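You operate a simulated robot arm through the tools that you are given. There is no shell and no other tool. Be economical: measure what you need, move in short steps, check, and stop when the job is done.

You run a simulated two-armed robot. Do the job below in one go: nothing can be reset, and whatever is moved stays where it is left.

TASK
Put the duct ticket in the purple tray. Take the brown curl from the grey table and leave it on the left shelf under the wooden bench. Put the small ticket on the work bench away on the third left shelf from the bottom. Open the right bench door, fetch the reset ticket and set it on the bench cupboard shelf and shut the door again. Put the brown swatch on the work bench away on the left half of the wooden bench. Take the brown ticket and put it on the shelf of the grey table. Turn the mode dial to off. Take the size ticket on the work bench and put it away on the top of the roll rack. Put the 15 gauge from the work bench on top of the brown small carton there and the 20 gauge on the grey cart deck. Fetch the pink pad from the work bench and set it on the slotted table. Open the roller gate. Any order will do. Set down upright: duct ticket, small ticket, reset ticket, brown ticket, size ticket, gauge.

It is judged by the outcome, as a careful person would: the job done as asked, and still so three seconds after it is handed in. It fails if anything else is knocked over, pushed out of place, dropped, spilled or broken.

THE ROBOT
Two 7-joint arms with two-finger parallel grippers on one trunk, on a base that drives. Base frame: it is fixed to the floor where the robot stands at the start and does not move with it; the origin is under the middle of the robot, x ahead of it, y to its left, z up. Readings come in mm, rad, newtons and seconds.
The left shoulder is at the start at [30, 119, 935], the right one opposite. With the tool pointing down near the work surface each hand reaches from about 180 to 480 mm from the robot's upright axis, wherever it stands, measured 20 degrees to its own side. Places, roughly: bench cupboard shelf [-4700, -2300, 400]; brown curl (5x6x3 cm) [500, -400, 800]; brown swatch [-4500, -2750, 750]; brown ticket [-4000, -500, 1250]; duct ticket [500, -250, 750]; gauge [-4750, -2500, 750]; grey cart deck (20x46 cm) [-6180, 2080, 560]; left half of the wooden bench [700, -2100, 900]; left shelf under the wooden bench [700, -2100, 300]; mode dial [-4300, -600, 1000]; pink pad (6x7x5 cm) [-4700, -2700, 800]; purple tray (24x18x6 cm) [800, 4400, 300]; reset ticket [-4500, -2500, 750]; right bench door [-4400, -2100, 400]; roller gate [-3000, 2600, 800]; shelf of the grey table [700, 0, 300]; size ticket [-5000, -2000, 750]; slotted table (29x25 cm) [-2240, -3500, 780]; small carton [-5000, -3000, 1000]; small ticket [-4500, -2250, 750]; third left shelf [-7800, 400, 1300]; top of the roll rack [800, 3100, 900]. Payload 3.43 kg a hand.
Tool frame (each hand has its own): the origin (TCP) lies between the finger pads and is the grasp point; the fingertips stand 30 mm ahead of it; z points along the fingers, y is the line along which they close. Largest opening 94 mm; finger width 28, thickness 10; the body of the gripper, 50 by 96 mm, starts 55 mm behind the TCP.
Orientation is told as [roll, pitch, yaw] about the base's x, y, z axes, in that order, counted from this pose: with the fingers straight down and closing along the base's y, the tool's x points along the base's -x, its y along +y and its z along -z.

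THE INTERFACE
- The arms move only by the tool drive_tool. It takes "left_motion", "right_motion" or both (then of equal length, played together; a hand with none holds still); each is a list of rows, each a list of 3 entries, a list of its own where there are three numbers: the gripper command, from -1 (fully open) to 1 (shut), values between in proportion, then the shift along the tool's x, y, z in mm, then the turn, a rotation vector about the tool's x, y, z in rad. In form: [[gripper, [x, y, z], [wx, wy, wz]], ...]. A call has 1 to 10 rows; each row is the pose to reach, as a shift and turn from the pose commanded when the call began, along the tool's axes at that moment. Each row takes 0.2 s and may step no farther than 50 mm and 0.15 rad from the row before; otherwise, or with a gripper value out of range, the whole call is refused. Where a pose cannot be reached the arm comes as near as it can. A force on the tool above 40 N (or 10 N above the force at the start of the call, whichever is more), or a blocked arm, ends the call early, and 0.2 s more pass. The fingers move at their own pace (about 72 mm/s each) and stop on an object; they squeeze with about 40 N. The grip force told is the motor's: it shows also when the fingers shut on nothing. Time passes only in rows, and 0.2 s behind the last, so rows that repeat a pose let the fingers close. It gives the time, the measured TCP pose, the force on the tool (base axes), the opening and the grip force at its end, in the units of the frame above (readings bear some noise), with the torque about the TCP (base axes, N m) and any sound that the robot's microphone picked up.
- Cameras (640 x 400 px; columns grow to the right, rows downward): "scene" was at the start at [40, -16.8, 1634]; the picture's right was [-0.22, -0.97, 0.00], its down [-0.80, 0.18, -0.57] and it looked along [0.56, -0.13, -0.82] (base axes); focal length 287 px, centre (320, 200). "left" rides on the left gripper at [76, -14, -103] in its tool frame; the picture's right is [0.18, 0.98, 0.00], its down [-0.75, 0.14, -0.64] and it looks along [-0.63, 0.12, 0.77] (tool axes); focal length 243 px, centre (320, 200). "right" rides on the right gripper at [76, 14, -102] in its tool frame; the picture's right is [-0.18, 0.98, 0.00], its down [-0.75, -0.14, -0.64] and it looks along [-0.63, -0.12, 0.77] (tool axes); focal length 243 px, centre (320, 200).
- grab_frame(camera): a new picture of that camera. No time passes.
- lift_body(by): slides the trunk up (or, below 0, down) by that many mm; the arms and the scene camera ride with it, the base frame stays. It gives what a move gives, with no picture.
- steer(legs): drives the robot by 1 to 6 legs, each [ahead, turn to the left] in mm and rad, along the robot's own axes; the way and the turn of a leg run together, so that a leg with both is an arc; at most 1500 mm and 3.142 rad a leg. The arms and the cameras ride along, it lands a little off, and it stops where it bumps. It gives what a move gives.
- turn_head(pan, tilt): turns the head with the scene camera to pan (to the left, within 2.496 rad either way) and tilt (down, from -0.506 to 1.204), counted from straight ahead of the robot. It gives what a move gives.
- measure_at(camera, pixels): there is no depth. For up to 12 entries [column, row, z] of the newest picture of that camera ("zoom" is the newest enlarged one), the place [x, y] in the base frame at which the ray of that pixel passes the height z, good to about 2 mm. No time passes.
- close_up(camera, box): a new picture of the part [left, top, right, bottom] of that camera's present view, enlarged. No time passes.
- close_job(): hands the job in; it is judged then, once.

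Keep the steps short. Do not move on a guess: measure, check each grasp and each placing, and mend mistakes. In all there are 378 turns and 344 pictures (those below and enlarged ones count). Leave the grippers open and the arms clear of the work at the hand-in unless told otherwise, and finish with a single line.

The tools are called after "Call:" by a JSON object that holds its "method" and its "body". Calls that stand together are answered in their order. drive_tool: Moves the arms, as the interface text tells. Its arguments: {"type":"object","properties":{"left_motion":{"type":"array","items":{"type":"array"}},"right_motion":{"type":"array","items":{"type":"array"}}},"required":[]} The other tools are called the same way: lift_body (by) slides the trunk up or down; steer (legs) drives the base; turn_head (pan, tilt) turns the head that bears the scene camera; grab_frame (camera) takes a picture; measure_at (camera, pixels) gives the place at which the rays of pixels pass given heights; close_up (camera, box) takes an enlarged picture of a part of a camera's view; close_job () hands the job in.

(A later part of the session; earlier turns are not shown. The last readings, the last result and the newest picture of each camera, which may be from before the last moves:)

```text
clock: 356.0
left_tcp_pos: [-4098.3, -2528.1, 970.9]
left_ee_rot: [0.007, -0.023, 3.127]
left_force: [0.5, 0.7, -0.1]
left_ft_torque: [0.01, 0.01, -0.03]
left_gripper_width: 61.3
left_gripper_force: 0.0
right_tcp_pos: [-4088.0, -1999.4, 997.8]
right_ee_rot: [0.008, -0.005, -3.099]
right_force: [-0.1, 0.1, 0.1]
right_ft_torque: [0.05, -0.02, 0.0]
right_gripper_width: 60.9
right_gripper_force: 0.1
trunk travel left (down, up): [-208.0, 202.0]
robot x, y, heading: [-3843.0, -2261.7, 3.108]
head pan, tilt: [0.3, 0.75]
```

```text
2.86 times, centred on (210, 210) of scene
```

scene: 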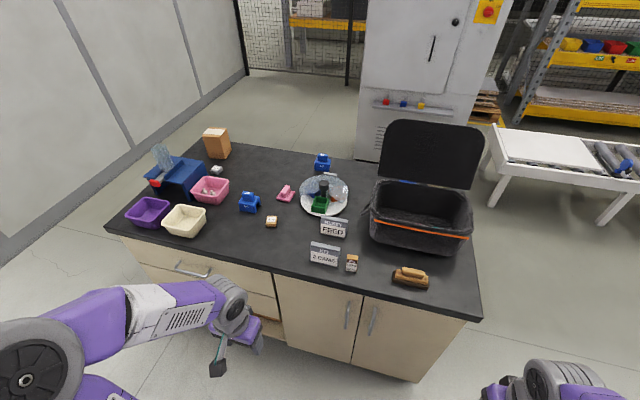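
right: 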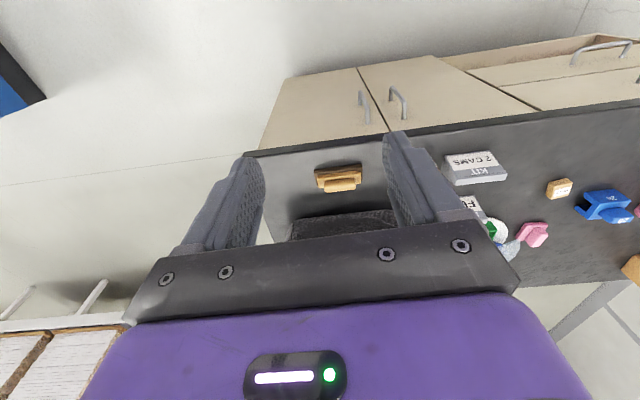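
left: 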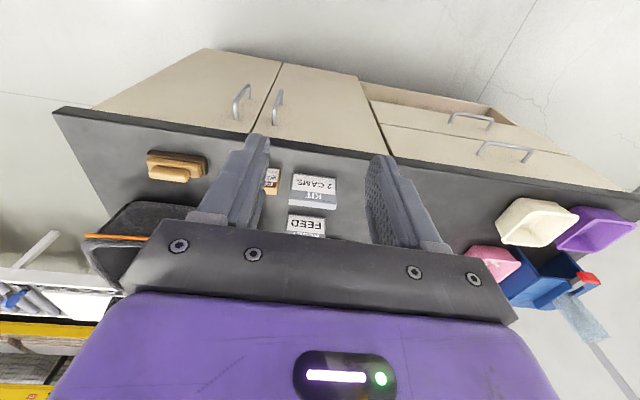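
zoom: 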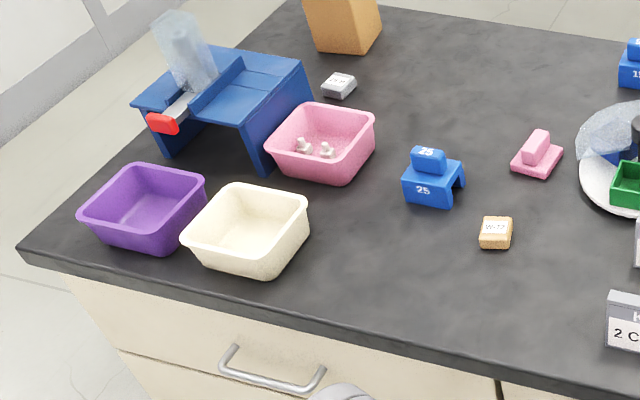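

Layout is clear: RESET FEED and small F6 tickets, 25 gauge, 15 gauge at back, swatch, pink pad. First the right door; measure its handle.

Call:
{"method": "close_up", "body": {"camera": "scene", "box": [310, 260, 490, 390]}}

Call:
{"method": "grab_frame", "body": {"camera": "right"}}

```text
3.08 times, centred on (400, 325) of scene
```

zoom: 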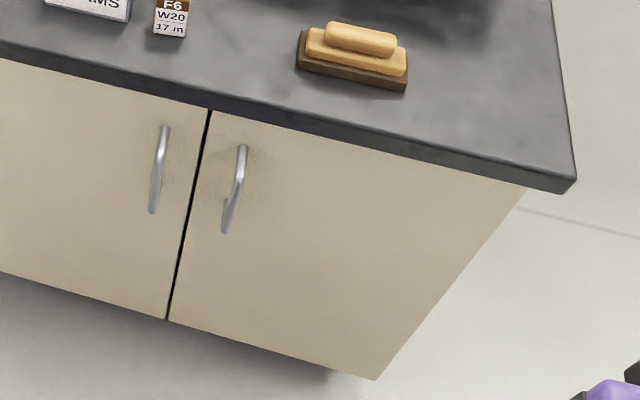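

```text
191 pictures are left
```

right: 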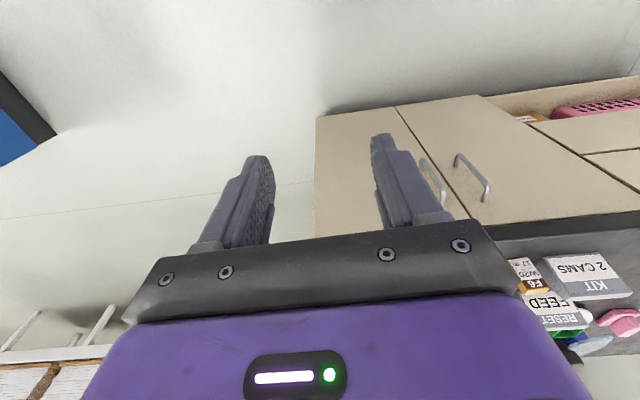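

Call:
{"method": "measure_at", "body": {"camera": "scene", "pixels": [[374.7, 307.8, 650], [374.7, 307.8, 700], [374.7, 307.8, 750], [369.5, 335.4, 550], [369.5, 335.4, 600], [369.5, 335.4, 650], [480, 322, 800], [480, 322, 760]]}}

Call:
{"method": "measure_at", "body": {"camera": "right", "pixels": [[421, 160, 550], [421, 160, 600], [421, 160, 650], [444, 203, 650], [444, 203, 700], [444, 203, 750]]}}

```text
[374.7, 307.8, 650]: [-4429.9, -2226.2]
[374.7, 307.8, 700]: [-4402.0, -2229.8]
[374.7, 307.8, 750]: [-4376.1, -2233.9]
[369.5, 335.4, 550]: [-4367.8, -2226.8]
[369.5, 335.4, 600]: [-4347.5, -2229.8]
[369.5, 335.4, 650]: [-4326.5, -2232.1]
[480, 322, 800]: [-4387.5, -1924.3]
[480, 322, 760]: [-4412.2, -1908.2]
```

```text
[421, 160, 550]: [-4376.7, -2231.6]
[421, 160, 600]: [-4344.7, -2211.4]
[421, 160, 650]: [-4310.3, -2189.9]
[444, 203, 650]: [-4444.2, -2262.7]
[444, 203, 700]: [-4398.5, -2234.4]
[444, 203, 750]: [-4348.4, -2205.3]
```

Handle bar ≈ (−4375, −2230), z 560–700. Bring the right hand down in front of it, pitching to point forward.

Call:
{"method": "drive_tool", "body": {"right_motion": [[-0.3, [-17, 22, 35], [0, -0.15, 0]], [-0.3, [-34, 45, 70], [0, -0.3, 0]], [-0.3, [-51, 67, 105], [0, -0.45, 0]], [-0.3, [-68, 90, 139], [0, -0.6, 0]], [-0.3, [-85, 112, 174], [0, -0.75, 0]], [-0.3, [-103, 134, 209], [0, -0.9, 0]], [-0.3, [-120, 157, 244], [0, -1.05, 0]], [-0.3, [-137, 179, 278], [0, -1.2, 0]], [-0.3, [-154, 202, 313], [0, -1.35, 0]], [-0.3, [-172, 224, 348], [0, -1.5, 0]]]}}

Call:
{"method": "grab_frame", "body": {"camera": "right"}}

Call:
{"method": "grab_frame", "body": {"camera": "scene"}}

```text
clock: 358.2
left_tcp_pos: [-4096.5, -2527.0, 970.6]
left_ee_rot: [0.006, -0.025, 3.127]
left_force: [0.1, -0.2, 0.7]
left_ft_torque: [0.0, 0.03, 0.02]
left_gripper_width: 60.9
left_gripper_force: 0.1
right_tcp_pos: [-4176.1, -2009.9, 683.7]
right_ee_rot: [0.111, -1.397, -3.068]
right_force: [2.7, 2.5, 7.6]
right_ft_torque: [0.06, -0.38, 0.14]
right_gripper_width: 61.4
right_gripper_force: 0.1
right hand out of reach, approached as far as the arm can: row 1, 2, 3, 4, 5, 6, 7, 8, 9, 10
trunk travel left (down, up): [-208.0, 202.0]
robot x, y, heading: [-3842.0, -2267.0, 3.11]
head pan, tilt: [0.3, 0.75]
```

```text
190 pictures are left
```

right: 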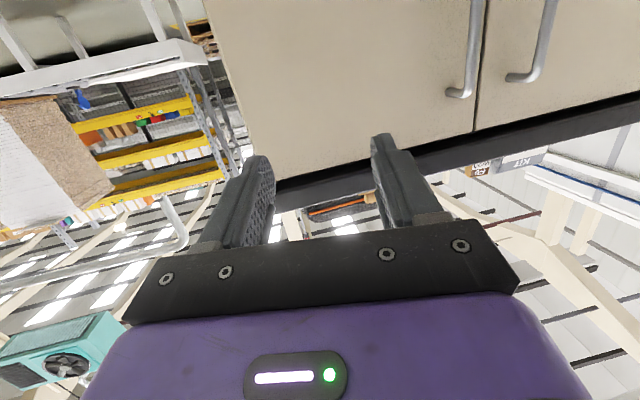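

```text
189 pictures are left
```

scene: 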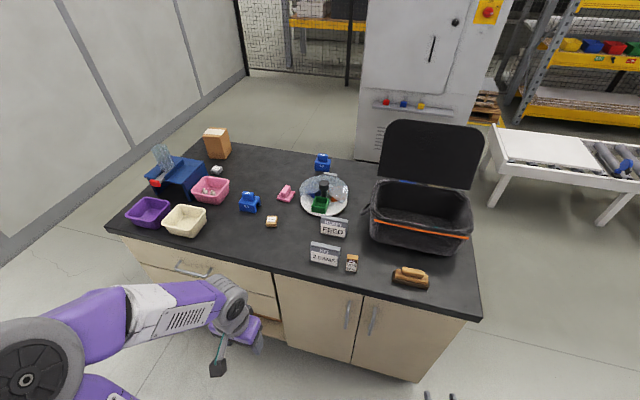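

Too close to the body for that pose. Back the robot 70 mm and push the hand 60 mm further forward to see if it settles at the handle's line.

Call:
{"method": "steer", "body": {"legs": [[-90, 0.03]]}}

Call:
{"method": "drive_tool", "body": {"right_motion": [[-0.3, [0, 0, 40], [0, 0, 0]], [-0.3, [0, 0, 80], [0, 0, 0]], [-0.3, [0, 0, 80], [0, 0, 0]], [-0.3, [0, 0, 80], [0, 0, 0]], [-0.3, [0, 0, 80], [0, 0, 0]]]}}

Call:
{"method": "grab_frame", "body": {"camera": "right"}}

```text
clock: 359.3
left_tcp_pos: [-4000.9, -2538.8, 971.2]
left_ee_rot: [0.008, -0.024, -3.124]
left_force: [0.2, -0.1, -0.4]
left_ft_torque: [-0.01, 0.03, 0.01]
left_gripper_width: 61.0
left_gripper_force: 0.0
right_tcp_pos: [-4095.2, -2023.2, 699.9]
right_ee_rot: [0.232, -1.474, 3.129]
right_force: [-0.4, -0.5, 1.0]
right_ft_torque: [0.02, -0.01, -0.02]
right_gripper_width: 61.1
right_gripper_force: 0.1
trunk travel left (down, up): [-208.0, 202.0]
robot x, y, heading: [-3757.1, -2272.0, 3.14]
head pan, tilt: [0.3, 0.75]
```

```text
clock: 360.5
left_tcp_pos: [-4001.5, -2538.2, 971.0]
left_ee_rot: [0.007, -0.025, -3.125]
left_force: [-0.4, 0.6, 0.8]
left_ft_torque: [-0.01, 0.03, 0.03]
left_gripper_width: 60.9
left_gripper_force: 0.0
right_tcp_pos: [-4171.2, -2039.2, 692.5]
right_ee_rot: [0.232, -1.472, 3.13]
right_force: [0.8, -0.3, -0.2]
right_ft_torque: [0.04, 0.0, -0.01]
right_gripper_width: 61.1
right_gripper_force: 0.0
trunk travel left (down, up): [-208.0, 202.0]
robot x, y, heading: [-3753.9, -2265.9, 3.14]
head pan, tilt: [0.3, 0.75]
```

```text
188 pictures are left
```

right: 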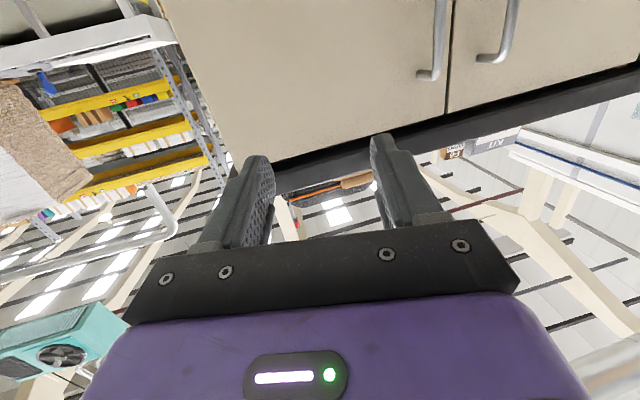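

Now reachable. Shift 190 toward the handle line and down 55, then look.

Call:
{"method": "drive_tool", "body": {"right_motion": [[-0.3, [10, 35, 21], [0, 0, 0]], [-0.3, [20, 70, 42], [0, 0, 0]], [-0.3, [30, 104, 63], [0, 0, 0]], [-0.3, [40, 138, 84], [0, 0, 0]], [-0.3, [49, 172, 105], [0, 0, 0]], [-0.3, [49, 172, 105], [0, 0, 0]]]}}

Call:
{"method": "grab_frame", "body": {"camera": "right"}}

Call:
{"method": "turn_head", "body": {"pan": 0.1, "tilt": 0.85}}

Call:
{"method": "grab_frame", "body": {"camera": "scene"}}

```text
clock: 361.9
left_tcp_pos: [-4001.1, -2538.4, 971.1]
left_ee_rot: [0.006, -0.024, -3.124]
left_force: [0.3, -0.6, 0.3]
left_ft_torque: [0.02, -0.03, 0.03]
left_gripper_width: 60.8
left_gripper_force: 0.1
right_tcp_pos: [-4232.0, -2230.0, 637.2]
right_ee_rot: [0.23, -1.475, 3.131]
right_force: [0.1, 0.0, -0.2]
right_ft_torque: [0.0, 0.01, 0.0]
right_gripper_width: 61.5
right_gripper_force: 0.0
trunk travel left (down, up): [-208.0, 202.0]
robot x, y, heading: [-3753.5, -2269.9, 3.136]
head pan, tilt: [0.3, 0.75]
```

```text
187 pictures are left
```

right: 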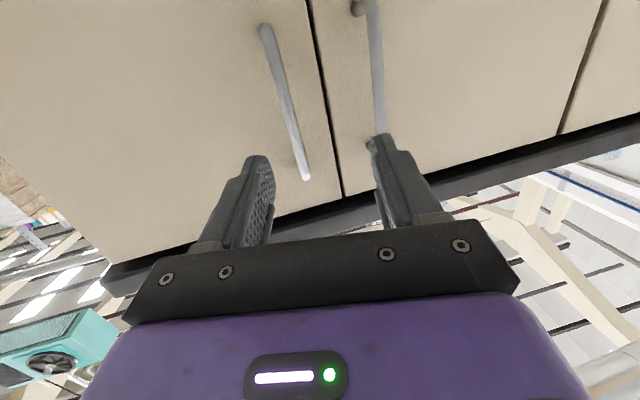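

```text
clock: 362.6
left_tcp_pos: [-4001.4, -2538.6, 970.6]
left_ee_rot: [0.005, -0.023, -3.124]
left_force: [0.3, -0.6, -0.2]
left_ft_torque: [-0.01, -0.01, -0.01]
left_gripper_width: 61.2
left_gripper_force: 0.1
right_tcp_pos: [-4231.0, -2230.6, 637.1]
right_ee_rot: [0.232, -1.475, 3.129]
right_force: [-0.4, 0.5, 0.2]
right_ft_torque: [-0.04, 0.0, -0.02]
right_gripper_width: 61.1
right_gripper_force: 0.0
trunk travel left (down, up): [-208.0, 202.0]
robot x, y, heading: [-3754.7, -2269.4, 3.139]
head pan, tilt: [0.099, 0.85]
```

```text
186 pictures are left
```

scene: 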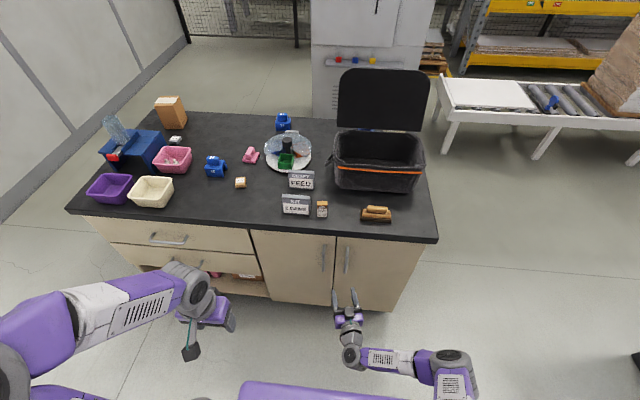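

Consistent with the handle straight ahead in −x. Advance 130 mm so the bar lies between the fingers.

Call:
{"method": "drive_tool", "body": {"right_motion": [[-0.3, [-2, -8, 35], [0, 0, 0]], [-0.3, [-4, -16, 70], [0, 0, 0]], [-0.3, [-6, -23, 100], [0, 0, 0]], [-0.3, [-8, -29, 127], [0, 0, 0]], [-0.3, [-8, -29, 127], [0, 0, 0]]]}}

Call:
{"method": "grab_frame", "body": {"camera": "right"}}

```text
clock: 363.8
left_tcp_pos: [-4001.2, -2537.9, 971.0]
left_ee_rot: [0.006, -0.023, -3.123]
left_force: [0.2, -0.3, -0.3]
left_ft_torque: [-0.02, -0.01, 0.05]
left_gripper_width: 61.4
left_gripper_force: 0.0
right_tcp_pos: [-4361.2, -2229.0, 631.8]
right_ee_rot: [0.236, -1.473, 3.124]
right_force: [0.5, -0.9, 0.1]
right_ft_torque: [0.01, 0.0, -0.01]
right_gripper_width: 61.0
right_gripper_force: 0.1
trunk travel left (down, up): [-208.0, 202.0]
robot x, y, heading: [-3756.1, -2265.8, 3.142]
head pan, tilt: [0.099, 0.85]
```

```text
185 pictures are left
```

right: 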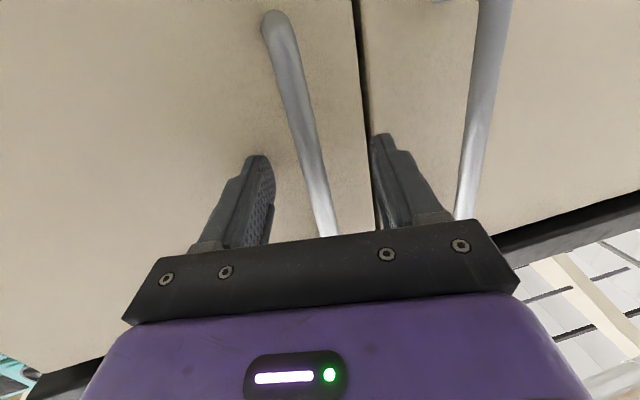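

The bar is between the fingers. Close, then pull the door along its arc to ~50°.

Call:
{"method": "drive_tool", "body": {"right_motion": [[1, [0, 0, 0], [0, 0, 0]], [1, [0, 0, 0], [0, 0, 0]], [1, [0, 0, 0], [0, 0, 0]], [1, [4, 5, -36], [-0.12, 0, 0]], [1, [7, 5, -73], [-0.24, 0, 0]], [1, [10, -1, -109], [-0.36, 0, 0]], [1, [14, -12, -144], [-0.48, 0, 0]], [1, [16, -28, -176], [-0.6, 0, 0]], [1, [19, -49, -207], [-0.72, 0, 0]]]}}

Call:
{"method": "grab_frame", "body": {"camera": "scene"}}

Call:
{"method": "grab_frame", "body": {"camera": "right"}}

```text
clock: 365.2
left_tcp_pos: [-4002.9, -2538.9, 970.6]
left_ee_rot: [0.004, -0.024, -3.124]
left_force: [-0.5, 0.1, -0.4]
left_ft_torque: [0.01, 0.03, 0.0]
left_gripper_width: 61.1
left_gripper_force: 0.1
right_tcp_pos: [-4281.8, -2199.6, 630.4]
right_ee_rot: [0.352, -1.479, -3.001]
right_force: [-2.3, 5.1, -6.6]
right_ft_torque: [0.86, 0.9, -0.14]
right_gripper_width: 16.6
right_gripper_force: 45.6
trunk travel left (down, up): [-208.0, 202.0]
robot x, y, heading: [-3753.8, -2265.9, 3.14]
head pan, tilt: [0.099, 0.85]
stopped in row 6 (right hand): the force on the tool passed its limit at 43 N (the readings are from after the stop); the commanded pose is now the measured one
```

```text
184 pictures are left
```

scene: 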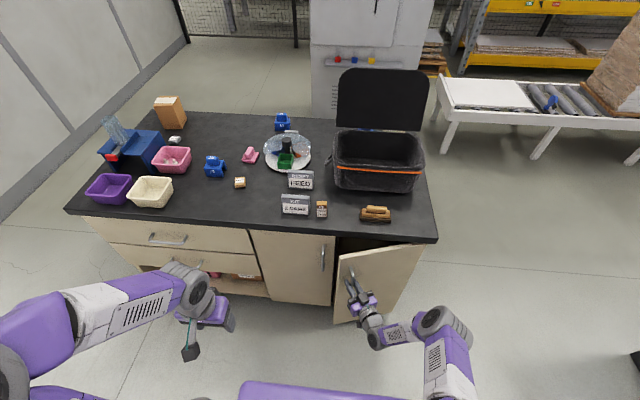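

```text
183 pictures are left
```

right: 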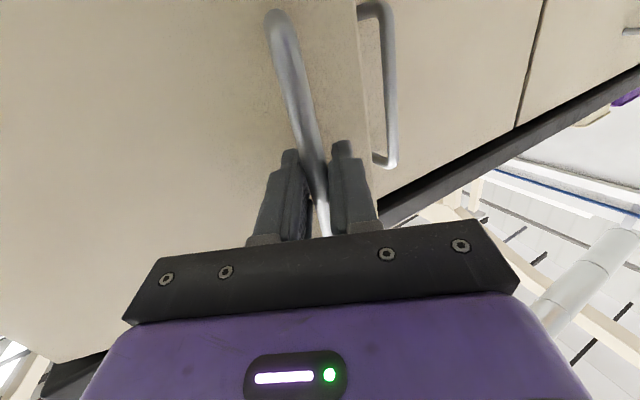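

Door opened ~20°. Continue the pull with a gentler arc.

Call:
{"method": "drive_tool", "body": {"right_motion": [[1, [2, 5, -22], [-0.1, 0, 0]], [1, [4, 7, -43], [-0.2, 0, 0]], [1, [6, 7, -64], [-0.3, 0, 0]], [1, [8, 3, -86], [-0.4, 0, 0]], [1, [9, -5, -109], [-0.5, 0, 0]], [1, [11, -16, -131], [-0.6, 0, 0]]]}}

Call:
{"method": "grab_frame", "body": {"camera": "scene"}}

```text
clock: 365.9
left_tcp_pos: [-4003.2, -2538.0, 970.2]
left_ee_rot: [0.005, -0.024, -3.125]
left_force: [-0.2, -0.8, -0.3]
left_ft_torque: [-0.01, -0.01, 0.0]
left_gripper_width: 61.2
left_gripper_force: 0.1
right_tcp_pos: [-4237.2, -2172.7, 631.8]
right_ee_rot: [0.495, -1.482, -2.917]
right_force: [-4.0, 5.3, -8.3]
right_ft_torque: [0.88, 0.72, -0.2]
right_gripper_width: 16.9
right_gripper_force: 44.6
trunk travel left (down, up): [-208.0, 202.0]
robot x, y, heading: [-3758.4, -2265.8, 3.132]
head pan, tilt: [0.099, 0.85]
stopped in row 3 (right hand): the force on the tool passed its limit at 44 N (the readings are from after the stop); the commanded pose is now the measured one
```

```text
182 pictures are left
```

scene: 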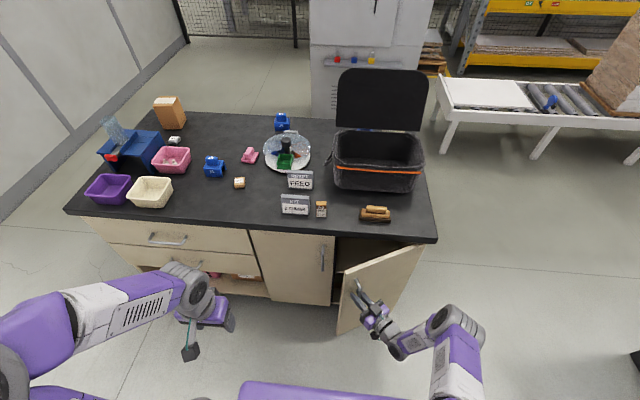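

Continue slower with corrected arc.

Call:
{"method": "drive_tool", "body": {"right_motion": [[1, [1, 1, -17], [-0.07, 0, 0]], [1, [2, 1, -35], [-0.15, 0, 0]], [1, [3, 0, -53], [-0.22, 0, 0]], [1, [4, -2, -70], [-0.3, 0, 0]], [1, [5, -6, -87], [-0.37, 0, 0]], [1, [6, -11, -104], [-0.45, 0, 0]], [1, [6, -18, -120], [-0.52, 0, 0]], [1, [7, -25, -136], [-0.6, 0, 0]], [1, [7, -34, -151], [-0.67, 0, 0]], [1, [8, -44, -166], [-0.75, 0, 0]]]}}

Call:
{"method": "grab_frame", "body": {"camera": "scene"}}

```text
clock: 368.1
left_tcp_pos: [-4003.9, -2536.7, 971.2]
left_ee_rot: [0.009, -0.021, -3.128]
left_force: [0.3, 0.4, -0.1]
left_ft_torque: [-0.01, -0.01, 0.01]
left_gripper_width: 61.1
left_gripper_force: 0.0
right_tcp_pos: [-4139.3, -2033.6, 633.5]
right_ee_rot: [1.319, -1.478, -2.985]
right_force: [4.1, -1.3, -15.3]
right_ft_torque: [0.89, 0.94, 0.0]
right_gripper_width: 17.5
right_gripper_force: 44.9
trunk travel left (down, up): [-208.0, 202.0]
robot x, y, heading: [-3751.7, -2267.8, 3.136]
head pan, tilt: [0.099, 0.85]
```

```text
181 pictures are left
```

scene: 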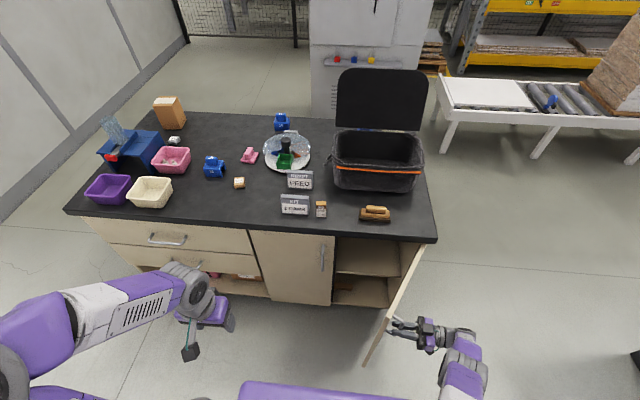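

Door is ~75° open; shelf visible inside. Swing it 15° more and release.

Call:
{"method": "drive_tool", "body": {"right_motion": [[1, [0, 0, -15], [-0.06, 0, 0]], [1, [0, 0, -30], [-0.12, 0, 0]], [1, [0, 0, -44], [-0.18, 0, 0]], [1, [0, 0, -58], [-0.22, 0, 0]], [0, [0, 0, -58], [-0.22, 0, 0]], [-0.4, [0, 0, -58], [-0.22, 0, 0]], [-0.4, [0, 0, -58], [-0.22, 0, 0]], [-0.4, [0, 0, -95], [-0.22, 0, 0]], [-0.4, [0, 0, -130], [-0.22, 0, 0]]]}}

Call:
{"method": "grab_frame", "body": {"camera": "scene"}}

```text
clock: 368.5
left_tcp_pos: [-4002.5, -2537.3, 971.2]
left_ee_rot: [0.006, -0.023, -3.124]
left_force: [0.4, -0.3, 0.1]
left_ft_torque: [-0.01, 0.02, -0.01]
left_gripper_width: 61.0
left_gripper_force: 0.1
right_tcp_pos: [-4137.7, -2027.3, 636.4]
right_ee_rot: [1.085, -1.487, -2.748]
right_force: [-11.4, 3.8, -19.4]
right_ft_torque: [-0.41, 1.3, -0.14]
right_gripper_width: 13.6
right_gripper_force: 44.6
right hand out of reach, approached as far as the arm can: row 1
trunk travel left (down, up): [-208.0, 202.0]
robot x, y, heading: [-3755.0, -2267.5, 3.14]
head pan, tilt: [0.099, 0.85]
stopped in row 1 (right hand): the force on the tool passed its limit at 49 N (the readings are from after the stop); the commanded pose is now the measured one
```

```text
180 pictures are left
```

scene: 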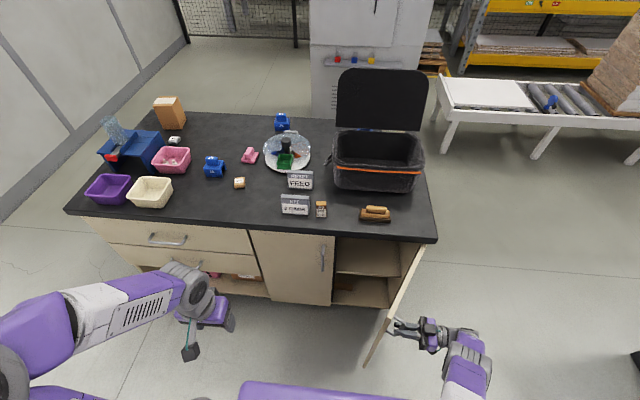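

Arm's limit reached. Open the fingers and turn the robot slightly right to draw the hand off the handle.

Call:
{"method": "drive_tool", "body": {"right_motion": [[0, [0, 0, 0], [0, 0, 0]], [-0.5, [0, 0, 0], [0, 0, 0]], [-0.5, [0, 0, 0], [0, 0, 0]], [-0.5, [0, 0, 0], [0, 0, 0]]]}}

Call:
{"method": "steer", "body": {"legs": [[0, -0.2]]}}

Call:
{"method": "grab_frame", "body": {"camera": "scene"}}

Call:
{"method": "grab_frame", "body": {"camera": "right"}}

```text
clock: 369.5
left_tcp_pos: [-4002.7, -2538.6, 970.9]
left_ee_rot: [0.009, -0.022, -3.124]
left_force: [0.7, 0.3, -0.4]
left_ft_torque: [0.03, 0.0, -0.04]
left_gripper_width: 61.1
left_gripper_force: 0.0
right_tcp_pos: [-4137.8, -2026.0, 637.6]
right_ee_rot: [1.155, -1.485, -2.813]
right_force: [0.0, 0.2, 0.0]
right_ft_torque: [0.01, -0.01, -0.02]
right_gripper_width: 70.6
right_gripper_force: 0.0
trunk travel left (down, up): [-208.0, 202.0]
robot x, y, heading: [-3757.2, -2267.7, 3.136]
head pan, tilt: [0.099, 0.85]
```

```text
clock: 370.6
left_tcp_pos: [-4052.2, -2482.9, 970.0]
left_ee_rot: [0.006, -0.022, 2.957]
left_force: [-0.2, -0.2, -0.1]
left_ft_torque: [-0.02, -0.03, -0.02]
left_gripper_width: 60.9
left_gripper_force: 0.0
right_tcp_pos: [-4081.7, -1955.6, 638.2]
right_ee_rot: [1.163, -1.484, -3.02]
right_force: [-1.3, 0.4, 0.9]
right_ft_torque: [-0.01, 0.01, 0.01]
right_gripper_width: 70.5
right_gripper_force: 0.1
trunk travel left (down, up): [-208.0, 202.0]
robot x, y, heading: [-3758.6, -2269.3, 2.935]
head pan, tilt: [0.099, 0.85]
```

```text
179 pictures are left
```

scene: 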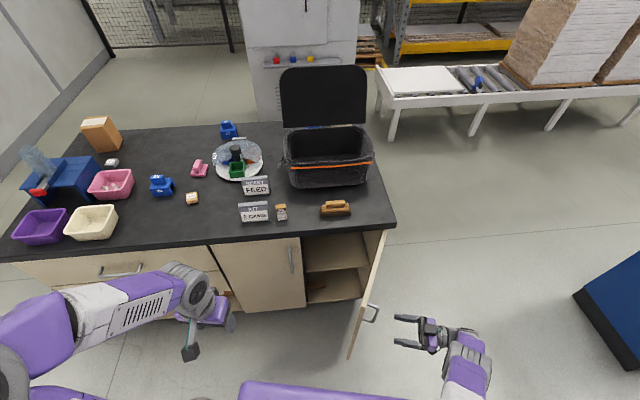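

```text
178 pictures are left
```

right: 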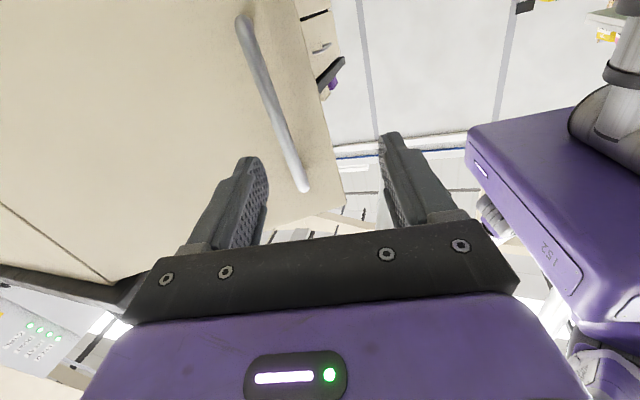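

Call:
{"method": "close_up", "body": {"camera": "scene", "box": [280, 190, 420, 330]}}

Call:
{"method": "measure_at", "body": {"camera": "scene", "pixels": [[335, 270, 350], [335, 270, 400], [335, 270, 450], [335, 301, 100], [335, 301, 150], [335, 245, 400], [385, 229, 780], [305, 262, 600], [352, 356, 150], [388, 236, 740]]}}

```text
2.86 times, centred on (350, 260) of scene
```

zoom: 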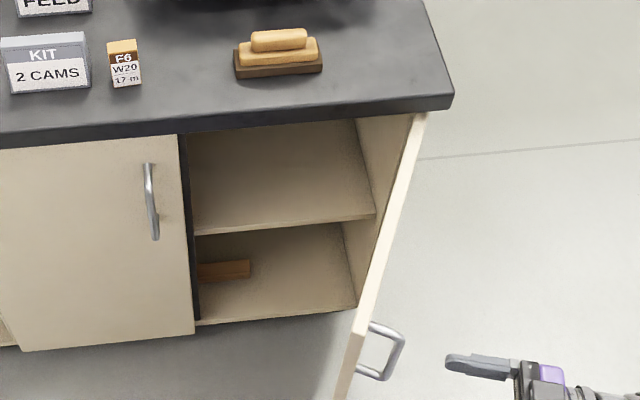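

```text
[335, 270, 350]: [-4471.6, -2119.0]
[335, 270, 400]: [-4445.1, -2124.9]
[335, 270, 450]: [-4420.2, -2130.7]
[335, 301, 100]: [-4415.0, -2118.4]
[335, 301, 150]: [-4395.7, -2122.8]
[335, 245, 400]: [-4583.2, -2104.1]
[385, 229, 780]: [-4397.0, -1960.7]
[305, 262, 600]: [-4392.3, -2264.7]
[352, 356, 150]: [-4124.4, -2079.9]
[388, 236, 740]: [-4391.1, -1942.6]
```

Handle free; door ~65° open. Bring the right hand up into a downward grasp pose, and look where things are.

Call:
{"method": "drive_tool", "body": {"right_motion": [[-0.5, [-30, 0, 0], [0, 0.15, 0]], [-0.5, [-60, 0, 0], [0, 0.3, 0]], [-0.5, [-90, 0, 0], [0, 0.45, 0]], [-0.5, [-120, 0, 0], [0, 0.6, 0]], [-0.5, [-150, 0, 0], [0, 0.75, 0]], [-0.5, [-180, 0, 0], [0, 0.9, 0]], [-0.5, [-210, 0, 0], [0, 1.05, 0]], [-0.5, [-240, 0, 0], [0, 1.2, 0]], [-0.5, [-270, 0, 0], [0, 1.35, 0]], [-0.5, [-300, 0, 0], [0, 1.5, 0]]], "left_motion": [[-0.5, [10, 0, -5], [0, 0, 0]], [-0.5, [20, 0, -10], [0, 0, 0]], [-0.5, [30, 0, -10], [0, 0, 0]], [-0.5, [30, 0, -10], [0, 0, 0]], [-0.5, [30, 0, -10], [0, 0, 0]], [-0.5, [30, 0, -10], [0, 0, 0]], [-0.5, [30, 0, -10], [0, 0, 0]], [-0.5, [30, 0, -10], [0, 0, 0]], [-0.5, [30, 0, -10], [0, 0, 0]], [-0.5, [30, 0, -10], [0, 0, 0]]]}}

Call:
{"method": "steer", "body": {"legs": [[-60, 0], [0, 1.77], [150, 0], [0, -1.571]]}}

Call:
{"method": "turn_head", "body": {"pan": 0.0, "tilt": 0.85}}

Call:
{"method": "grab_frame", "body": {"camera": "scene"}}

```text
clock: 372.8
left_tcp_pos: [-4043.3, -2493.0, 986.1]
left_ee_rot: [0.005, -0.022, 2.957]
left_force: [1.0, -0.7, -0.1]
left_ft_torque: [0.02, 0.03, 0.0]
left_gripper_width: 70.6
left_gripper_force: 0.1
left hand out of reach, approached as far as the arm can: row 1, 2, 3, 4, 5, 6, 7, 8, 9, 10
right_tcp_pos: [-4106.4, -1959.5, 935.7]
right_ee_rot: [0.076, -0.033, -1.866]
right_force: [-0.1, 0.1, 0.4]
right_ft_torque: [0.0, 0.0, 0.04]
right_gripper_width: 70.5
right_gripper_force: 0.1
trunk travel left (down, up): [-208.0, 202.0]
robot x, y, heading: [-3753.7, -2269.5, 2.937]
head pan, tilt: [0.099, 0.85]
```

```text
clock: 383.0
left_tcp_pos: [-3932.6, -2705.7, 987.1]
left_ee_rot: [0.008, -0.022, -3.13]
left_force: [-0.4, 0.5, 0.5]
left_ft_torque: [0.01, 0.01, 0.0]
left_gripper_width: 70.6
left_gripper_force: 0.1
right_tcp_pos: [-4099.0, -2197.7, 935.0]
right_ee_rot: [0.078, -0.037, -1.666]
right_force: [-0.3, -1.1, -0.1]
right_ft_torque: [-0.02, -0.01, -0.01]
right_gripper_width: 70.5
right_gripper_force: 0.1
trunk travel left (down, up): [-208.0, 202.0]
robot x, y, heading: [-3694.2, -2430.7, 3.133]
head pan, tilt: [0.099, 0.85]
```

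```text
clock: 383.6
left_tcp_pos: [-3931.3, -2706.4, 986.4]
left_ee_rot: [0.004, -0.023, -3.127]
left_force: [-0.2, 0.2, -0.4]
left_ft_torque: [-0.02, 0.01, -0.01]
left_gripper_width: 70.8
left_gripper_force: 0.1
right_tcp_pos: [-4098.8, -2196.2, 934.2]
right_ee_rot: [0.079, -0.037, -1.665]
right_force: [-0.4, -0.3, 1.4]
right_ft_torque: [-0.01, 0.01, 0.02]
right_gripper_width: 70.4
right_gripper_force: 0.0
trunk travel left (down, up): [-208.0, 202.0]
robot x, y, heading: [-3691.9, -2429.8, 3.133]
head pan, tilt: [0.0, 0.85]
```

```text
176 pictures are left
```

scene: 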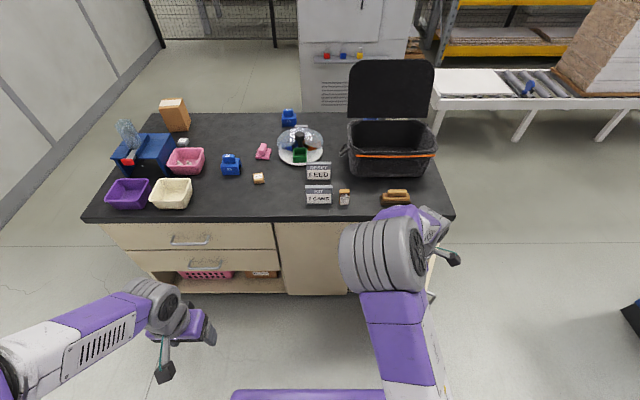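

Call:
{"method": "steer", "body": {"legs": [[170, 0.008]]}}

Call:
{"method": "grab_frame", "body": {"camera": "right"}}

Call:
{"method": "grab_frame", "body": {"camera": "scene"}}

Call:
{"method": "close_up", "body": {"camera": "scene", "box": [240, 150, 400, 250]}}

```text
clock: 385.1
left_tcp_pos: [-4101.5, -2708.0, 986.9]
left_ee_rot: [0.004, -0.021, -3.121]
left_force: [-1.1, 1.1, -1.1]
left_ft_torque: [0.01, 0.0, -0.02]
left_gripper_width: 70.5
left_gripper_force: 0.0
right_tcp_pos: [-4272.5, -2198.9, 933.8]
right_ee_rot: [0.079, -0.037, -1.658]
right_force: [-0.4, 0.1, 0.2]
right_ft_torque: [0.02, -0.01, 0.01]
right_gripper_width: 70.5
right_gripper_force: 0.1
trunk travel left (down, up): [-208.0, 202.0]
robot x, y, heading: [-3864.0, -2429.0, 3.142]
head pan, tilt: [0.0, 0.85]
```

```text
175 pictures are left
```

right: 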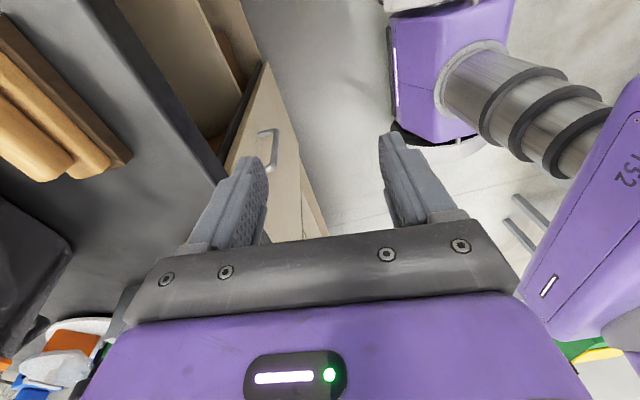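

```text
174 pictures are left
```

scene: 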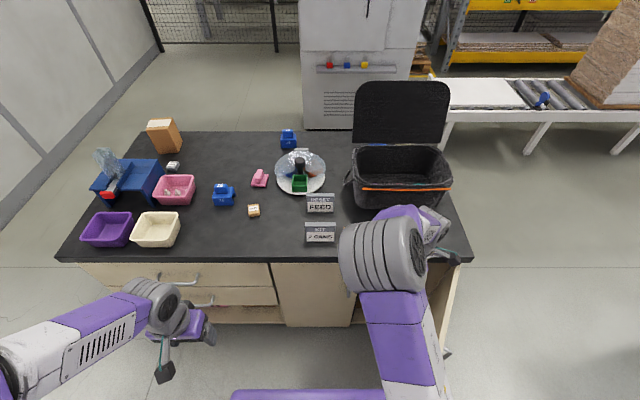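

```text
4.00 times, centred on (320, 200) of scene
```

zoom: 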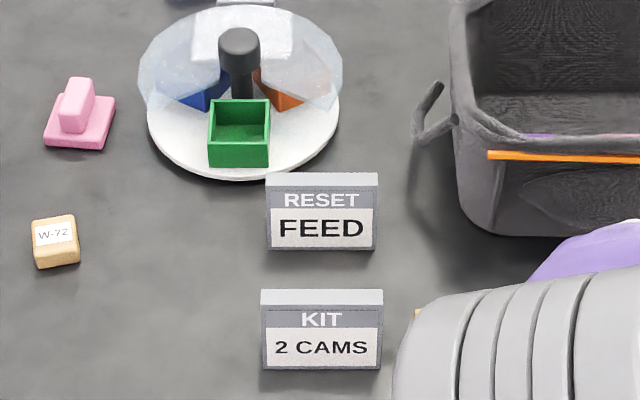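

Call:
{"method": "measure_at", "body": {"camera": "scene", "pixels": [[308, 212.5, 800], [334, 212.5, 800], [307, 198, 853], [307, 194.5, 853], [302.5, 194.5, 800], [325, 189, 800], [310, 190, 850], [320, 230, 800], [349, 196, 800], [316, 241, 800], [306, 223, 853], [304, 191.5, 800]]}}

```text
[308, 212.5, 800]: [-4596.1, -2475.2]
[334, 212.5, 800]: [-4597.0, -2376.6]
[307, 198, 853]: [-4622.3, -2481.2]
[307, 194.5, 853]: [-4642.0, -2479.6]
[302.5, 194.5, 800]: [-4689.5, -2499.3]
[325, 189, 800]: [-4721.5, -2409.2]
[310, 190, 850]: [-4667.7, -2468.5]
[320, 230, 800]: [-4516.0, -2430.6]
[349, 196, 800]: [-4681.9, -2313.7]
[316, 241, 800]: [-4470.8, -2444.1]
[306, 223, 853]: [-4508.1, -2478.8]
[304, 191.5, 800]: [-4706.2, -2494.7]
```

RESET ticket: y −2475…−2377, x −4596…−4640. Bring the right hand to its line (y −2426), straightened, then drive closer.

Call:
{"method": "drive_tool", "body": {"right_motion": [[-0.5, [-45, 4, -8], [0.04, 0.02, -0.04]], [-0.5, [-90, 8, -16], [0.079, 0.037, -0.087]], [-0.5, [-135, 12, -24], [0.079, 0.037, -0.087]], [-0.5, [-180, 16, -30], [0.079, 0.037, -0.087]], [-0.5, [-226, 20, -30], [0.079, 0.037, -0.087]], [-0.5, [-226, 20, -30], [0.079, 0.037, -0.087]]]}}

Call:
{"method": "steer", "body": {"legs": [[215, 0]]}}

Call:
{"method": "grab_frame", "body": {"camera": "right"}}

Call:
{"method": "grab_frame", "body": {"camera": "scene"}}

```text
clock: 386.5
left_tcp_pos: [-4099.2, -2706.9, 987.3]
left_ee_rot: [0.006, -0.024, -3.12]
left_force: [1.2, 0.3, 0.6]
left_ft_torque: [-0.03, 0.01, 0.0]
left_gripper_width: 70.4
left_gripper_force: 0.0
right_tcp_pos: [-4273.7, -2422.3, 971.0]
right_ee_rot: [-0.002, -0.004, -1.569]
right_force: [-0.8, 0.8, 0.8]
right_ft_torque: [0.0, 0.0, 0.01]
right_gripper_width: 70.4
right_gripper_force: 0.0
trunk travel left (down, up): [-208.0, 202.0]
robot x, y, heading: [-3861.8, -2429.5, 3.139]
head pan, tilt: [0.0, 0.85]
```

```text
clock: 388.2
left_tcp_pos: [-4315.5, -2709.0, 985.8]
left_ee_rot: [0.005, -0.02, -3.12]
left_force: [-0.1, 0.4, 0.0]
left_ft_torque: [-0.03, -0.02, 0.04]
left_gripper_width: 70.4
left_gripper_force: 0.1
right_tcp_pos: [-4490.0, -2423.3, 971.1]
right_ee_rot: [-0.003, -0.003, -1.568]
right_force: [-0.1, -1.0, 0.4]
right_ft_torque: [0.03, -0.04, -0.01]
right_gripper_width: 70.6
right_gripper_force: 0.2
trunk travel left (down, up): [-208.0, 202.0]
robot x, y, heading: [-4082.6, -2429.7, 3.14]
head pan, tilt: [0.0, 0.85]
```

```text
172 pictures are left
```

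right: 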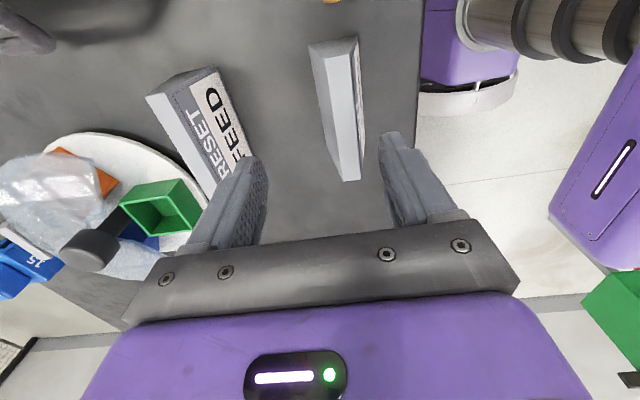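

```text
171 pictures are left
```

scene: 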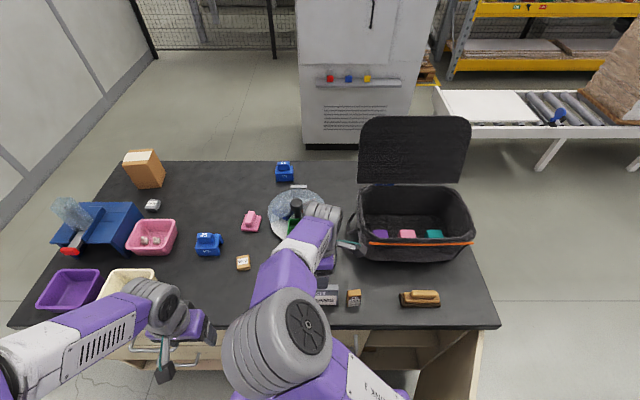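

Extend 128 mm over the RESET ticket, half descend, and check.

Call:
{"method": "drive_tool", "body": {"right_motion": [[-0.5, [0, -40, 0], [0, 0, 0]], [-0.5, [-1, -80, 0], [0, 0, 0]], [-0.5, [-2, -120, 0], [0, 0, 0]], [-0.5, [-3, -128, 30], [0, 0, 0]], [-0.5, [-3, -128, 60], [0, 0, 0]], [-0.5, [-3, -128, 60], [0, 0, 0]]]}}

Call:
{"method": "grab_frame", "body": {"camera": "right"}}

```text
clock: 389.6
left_tcp_pos: [-4313.8, -2707.3, 986.9]
left_ee_rot: [0.005, -0.024, -3.122]
left_force: [-0.5, -0.1, -1.3]
left_ft_torque: [-0.02, -0.04, -0.01]
left_gripper_width: 70.8
left_gripper_force: 0.2
right_tcp_pos: [-4617.9, -2426.7, 912.2]
right_ee_rot: [-0.002, -0.002, -1.57]
right_force: [0.1, -0.2, -0.7]
right_ft_torque: [0.0, 0.0, 0.02]
right_gripper_width: 70.3
right_gripper_force: 0.0
trunk travel left (down, up): [-208.0, 202.0]
robot x, y, heading: [-4079.8, -2428.9, 3.141]
head pan, tilt: [0.0, 0.85]
```

```text
170 pictures are left
```

right: 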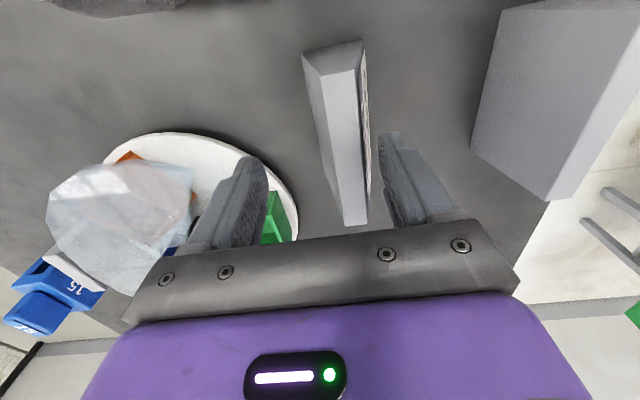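

Call:
{"method": "measure_at", "body": {"camera": "right", "pixels": [[240, 150, 808], [270, 172, 808], [290, 205, 808], [297, 225, 808], [275, 195, 830], [303, 55, 853], [361, 42, 853], [345, 222, 853], [368, 218, 853]]}}

```text
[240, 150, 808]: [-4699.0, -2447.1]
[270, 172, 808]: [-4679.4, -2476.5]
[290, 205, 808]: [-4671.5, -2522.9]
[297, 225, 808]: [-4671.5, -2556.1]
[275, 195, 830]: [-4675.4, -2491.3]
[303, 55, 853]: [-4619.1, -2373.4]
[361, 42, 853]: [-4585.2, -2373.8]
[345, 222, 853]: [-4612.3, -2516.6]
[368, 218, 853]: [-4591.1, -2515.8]
```

Call:
{"method": "measure_at", "body": {"camera": "right", "pixels": [[303, 53, 800], [361, 42, 800], [345, 222, 870], [345, 222, 890], [366, 150, 870], [366, 150, 890], [330, 76, 870], [362, 60, 870]]}}

Call:
{"method": "close_up", "body": {"camera": "right", "box": [260, 20, 420, 240]}}

```text
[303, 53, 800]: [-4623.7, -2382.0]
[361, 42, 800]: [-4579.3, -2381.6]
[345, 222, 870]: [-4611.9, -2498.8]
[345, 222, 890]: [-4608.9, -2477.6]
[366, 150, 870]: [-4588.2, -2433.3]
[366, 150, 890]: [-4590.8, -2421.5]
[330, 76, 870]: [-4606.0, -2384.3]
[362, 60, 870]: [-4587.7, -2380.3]
```

```text
1.82 times, centred on (340, 130) of right
```

zoom: 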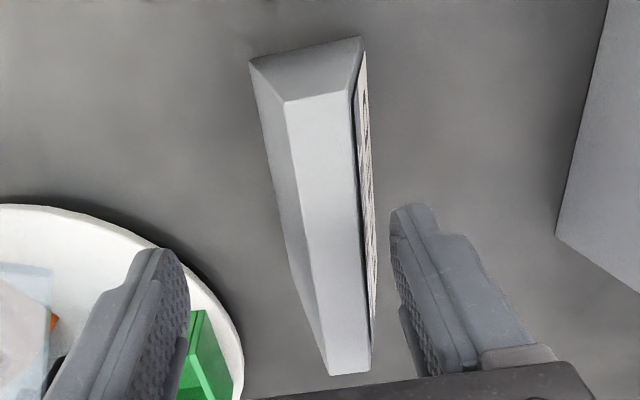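

Ticket base actually spans x −4580…−4624 and the bench top is ≈z 815. Shift +16 in x, descend to TCP ≈ 853 and close.

Call:
{"method": "drive_tool", "body": {"right_motion": [[-0.5, [0, 16, 0], [0, 0, 0]], [-0.5, [0, 16, 30], [0, 0, 0]], [-0.5, [0, 16, 52], [0, 0, 0]], [-0.5, [0, 16, 58], [0, 0, 0]], [-0.5, [0, 16, 58], [0, 0, 0]]]}}

Call:
{"method": "grab_frame", "body": {"camera": "right"}}

```text
clock: 390.8
left_tcp_pos: [-4316.4, -2707.6, 985.5]
left_ee_rot: [0.004, -0.022, -3.121]
left_force: [0.8, 0.2, -1.3]
left_ft_torque: [-0.01, -0.03, -0.01]
left_gripper_width: 70.5
left_gripper_force: 0.0
right_tcp_pos: [-4602.5, -2427.9, 853.3]
right_ee_rot: [-0.004, -0.003, -1.569]
right_force: [0.1, 1.5, -0.5]
right_ft_torque: [0.02, -0.01, -0.01]
right_gripper_width: 70.4
right_gripper_force: 0.0
trunk travel left (down, up): [-208.0, 202.0]
robot x, y, heading: [-4079.4, -2429.6, 3.138]
head pan, tilt: [0.0, 0.85]
```

```text
168 pictures are left
```

right: 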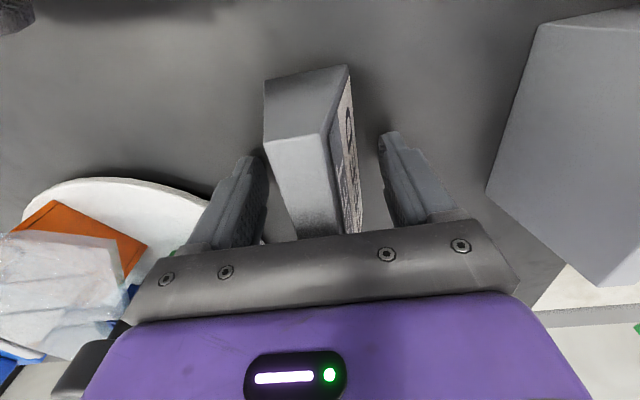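

Call:
{"method": "drive_tool", "body": {"right_motion": [[-0.5, [0, 0, 6], [0, 0, 0]], [0, [0, 0, 6], [0, 0, 0]], [1, [0, 0, 6], [0, 0, 0]], [1, [0, 0, 6], [0, 0, 0]], [1, [0, 0, 6], [0, 0, 0]], [1, [0, 0, -15], [0, 0, 0]], [1, [0, 0, -45], [0, 0, 0]], [1, [0, 0, -85], [0, 0, 0]], [1, [0, 0, -125], [0, 0, 0]], [1, [0, 0, -125], [0, 0, 0]]]}}

Call:
{"method": "grab_frame", "body": {"camera": "right"}}

```text
clock: 393.0
left_tcp_pos: [-4314.8, -2708.6, 986.0]
left_ee_rot: [0.007, -0.022, -3.121]
left_force: [0.2, -0.3, 0.3]
left_ft_torque: [0.0, 0.03, -0.02]
left_gripper_width: 70.5
left_gripper_force: 0.0
right_tcp_pos: [-4603.6, -2425.6, 977.4]
right_ee_rot: [-0.002, -0.002, -1.569]
right_force: [-0.3, -0.5, -0.2]
right_ft_torque: [0.0, 0.0, 0.0]
right_gripper_width: 41.0
right_gripper_force: 40.2
trunk travel left (down, up): [-208.0, 202.0]
robot x, y, heading: [-4080.6, -2427.1, 3.141]
head pan, tilt: [0.0, 0.85]
```

```text
167 pictures are left
```

right: 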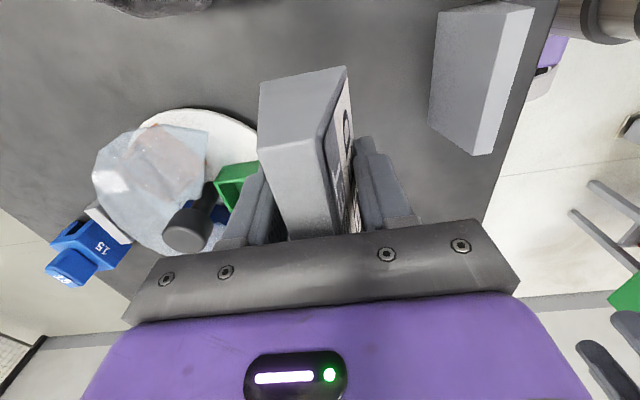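

Ticket lifted (41 mm grip, bottom 32 mm below TCP). Back off 260 mm and look into the cupboard.

Call:
{"method": "steer", "body": {"legs": [[-290, 0]]}}

Call:
{"method": "drive_tool", "body": {"right_motion": [[1, [45, 10, 10], [0, 0, 0]], [1, [90, 20, 20], [0, 0, 0]], [1, [135, 30, 30], [0, 0, 0]], [1, [180, 40, 40], [0, 0, 0]], [1, [220, 40, 60], [0, 0, 0]], [1, [250, 40, 80], [0, 0, 0]], [1, [250, 40, 80], [0, 0, 0]]]}}

Call:
{"method": "turn_head", "body": {"pan": -0.45, "tilt": 0.8}}

Call:
{"method": "grab_frame", "body": {"camera": "scene"}}

```text
clock: 395.0
left_tcp_pos: [-4023.5, -2707.4, 987.0]
left_ee_rot: [0.004, -0.023, -3.123]
left_force: [-0.2, -1.0, -0.5]
left_ft_torque: [-0.01, 0.04, -0.05]
left_gripper_width: 70.8
left_gripper_force: 0.2
right_tcp_pos: [-4310.0, -2426.4, 977.8]
right_ee_rot: [-0.002, -0.003, -1.57]
right_force: [-0.1, 0.7, 0.8]
right_ft_torque: [0.04, 0.02, 0.0]
right_gripper_width: 41.3
right_gripper_force: 39.8
trunk travel left (down, up): [-208.0, 202.0]
robot x, y, heading: [-3785.5, -2432.1, 3.141]
head pan, tilt: [0.0, 0.85]
```

```text
clock: 396.6
left_tcp_pos: [-4023.5, -2708.1, 987.2]
left_ee_rot: [0.006, -0.024, -3.123]
left_force: [-0.9, 0.0, 0.5]
left_ft_torque: [0.0, 0.02, 0.01]
left_gripper_width: 70.3
left_gripper_force: 0.1
right_tcp_pos: [-4271.1, -2178.3, 898.1]
right_ee_rot: [-0.005, -0.002, -1.571]
right_force: [-0.1, -0.4, 0.1]
right_ft_torque: [0.01, -0.01, -0.01]
right_gripper_width: 41.5
right_gripper_force: 40.2
trunk travel left (down, up): [-208.0, 202.0]
robot x, y, heading: [-3786.6, -2429.7, 3.14]
head pan, tilt: [0.0, 0.85]
```

```text
clock: 397.5
left_tcp_pos: [-4023.8, -2706.4, 987.0]
left_ee_rot: [0.005, -0.024, -3.123]
left_force: [0.4, -0.4, -0.6]
left_ft_torque: [-0.02, 0.03, -0.01]
left_gripper_width: 70.1
left_gripper_force: 0.1
right_tcp_pos: [-4271.5, -2175.8, 897.4]
right_ee_rot: [-0.002, -0.002, -1.572]
right_force: [-0.2, 0.4, -0.2]
right_ft_torque: [-0.02, -0.03, 0.01]
right_gripper_width: 41.0
right_gripper_force: 40.0
trunk travel left (down, up): [-208.0, 202.0]
robot x, y, heading: [-3785.4, -2434.8, 3.136]
head pan, tilt: [-0.45, 0.799]
```

```text
166 pictures are left
```

scene: 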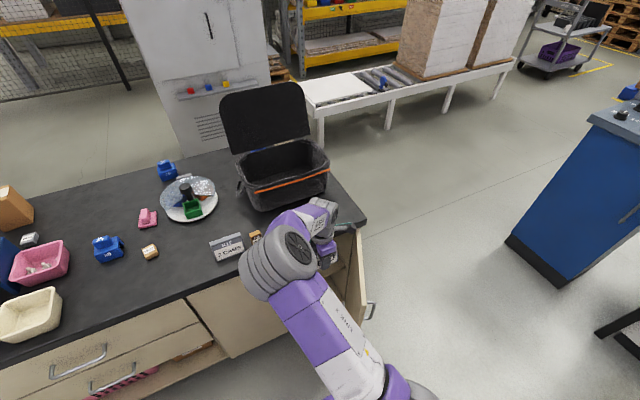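

The arm hides the shelf. Lower the trunk 200 (needed anyway) and look again.

Call:
{"method": "lift_body", "body": {"by": -205}}

Call:
{"method": "turn_head", "body": {"pan": -0.35, "tilt": 0.7}}

Call:
{"method": "grab_frame", "body": {"camera": "scene"}}

```text
clock: 399.7
left_tcp_pos: [-4022.9, -2707.8, 781.5]
left_ee_rot: [0.005, -0.023, -3.122]
left_force: [0.3, -0.1, 0.4]
left_ft_torque: [0.04, 0.03, 0.01]
left_gripper_width: 70.7
left_gripper_force: 0.0
right_tcp_pos: [-4272.1, -2176.2, 693.3]
right_ee_rot: [-0.006, -0.005, -1.571]
right_force: [0.7, -0.2, -0.4]
right_ft_torque: [0.02, 0.01, 0.01]
right_gripper_width: 40.9
right_gripper_force: 40.1
trunk travel left (down, up): [-3.0, 407.0]
robot x, y, heading: [-3785.2, -2427.9, 3.141]
head pan, tilt: [-0.45, 0.799]
```

```text
clock: 400.4
left_tcp_pos: [-4023.5, -2707.9, 781.9]
left_ee_rot: [0.006, -0.021, -3.122]
left_force: [0.6, -0.2, 0.4]
left_ft_torque: [-0.05, -0.03, 0.05]
left_gripper_width: 70.6
left_gripper_force: 0.1
right_tcp_pos: [-4271.6, -2176.2, 692.4]
right_ee_rot: [-0.001, -0.002, -1.571]
right_force: [0.2, 0.3, -0.4]
right_ft_torque: [0.01, 0.03, -0.02]
right_gripper_width: 40.9
right_gripper_force: 40.0
trunk travel left (down, up): [-3.0, 407.0]
robot x, y, heading: [-3786.6, -2428.7, 3.132]
head pan, tilt: [-0.351, 0.7]
```

```text
165 pictures are left
```

scene: 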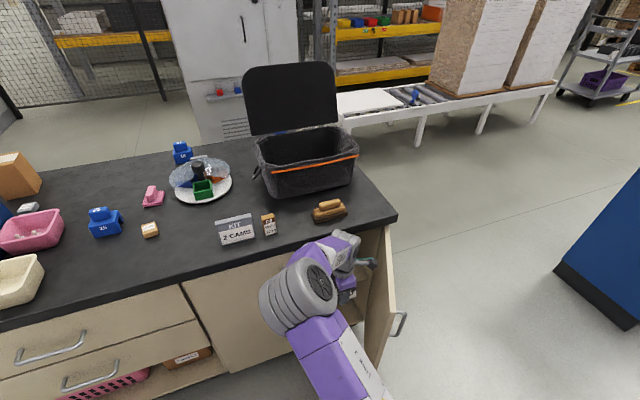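

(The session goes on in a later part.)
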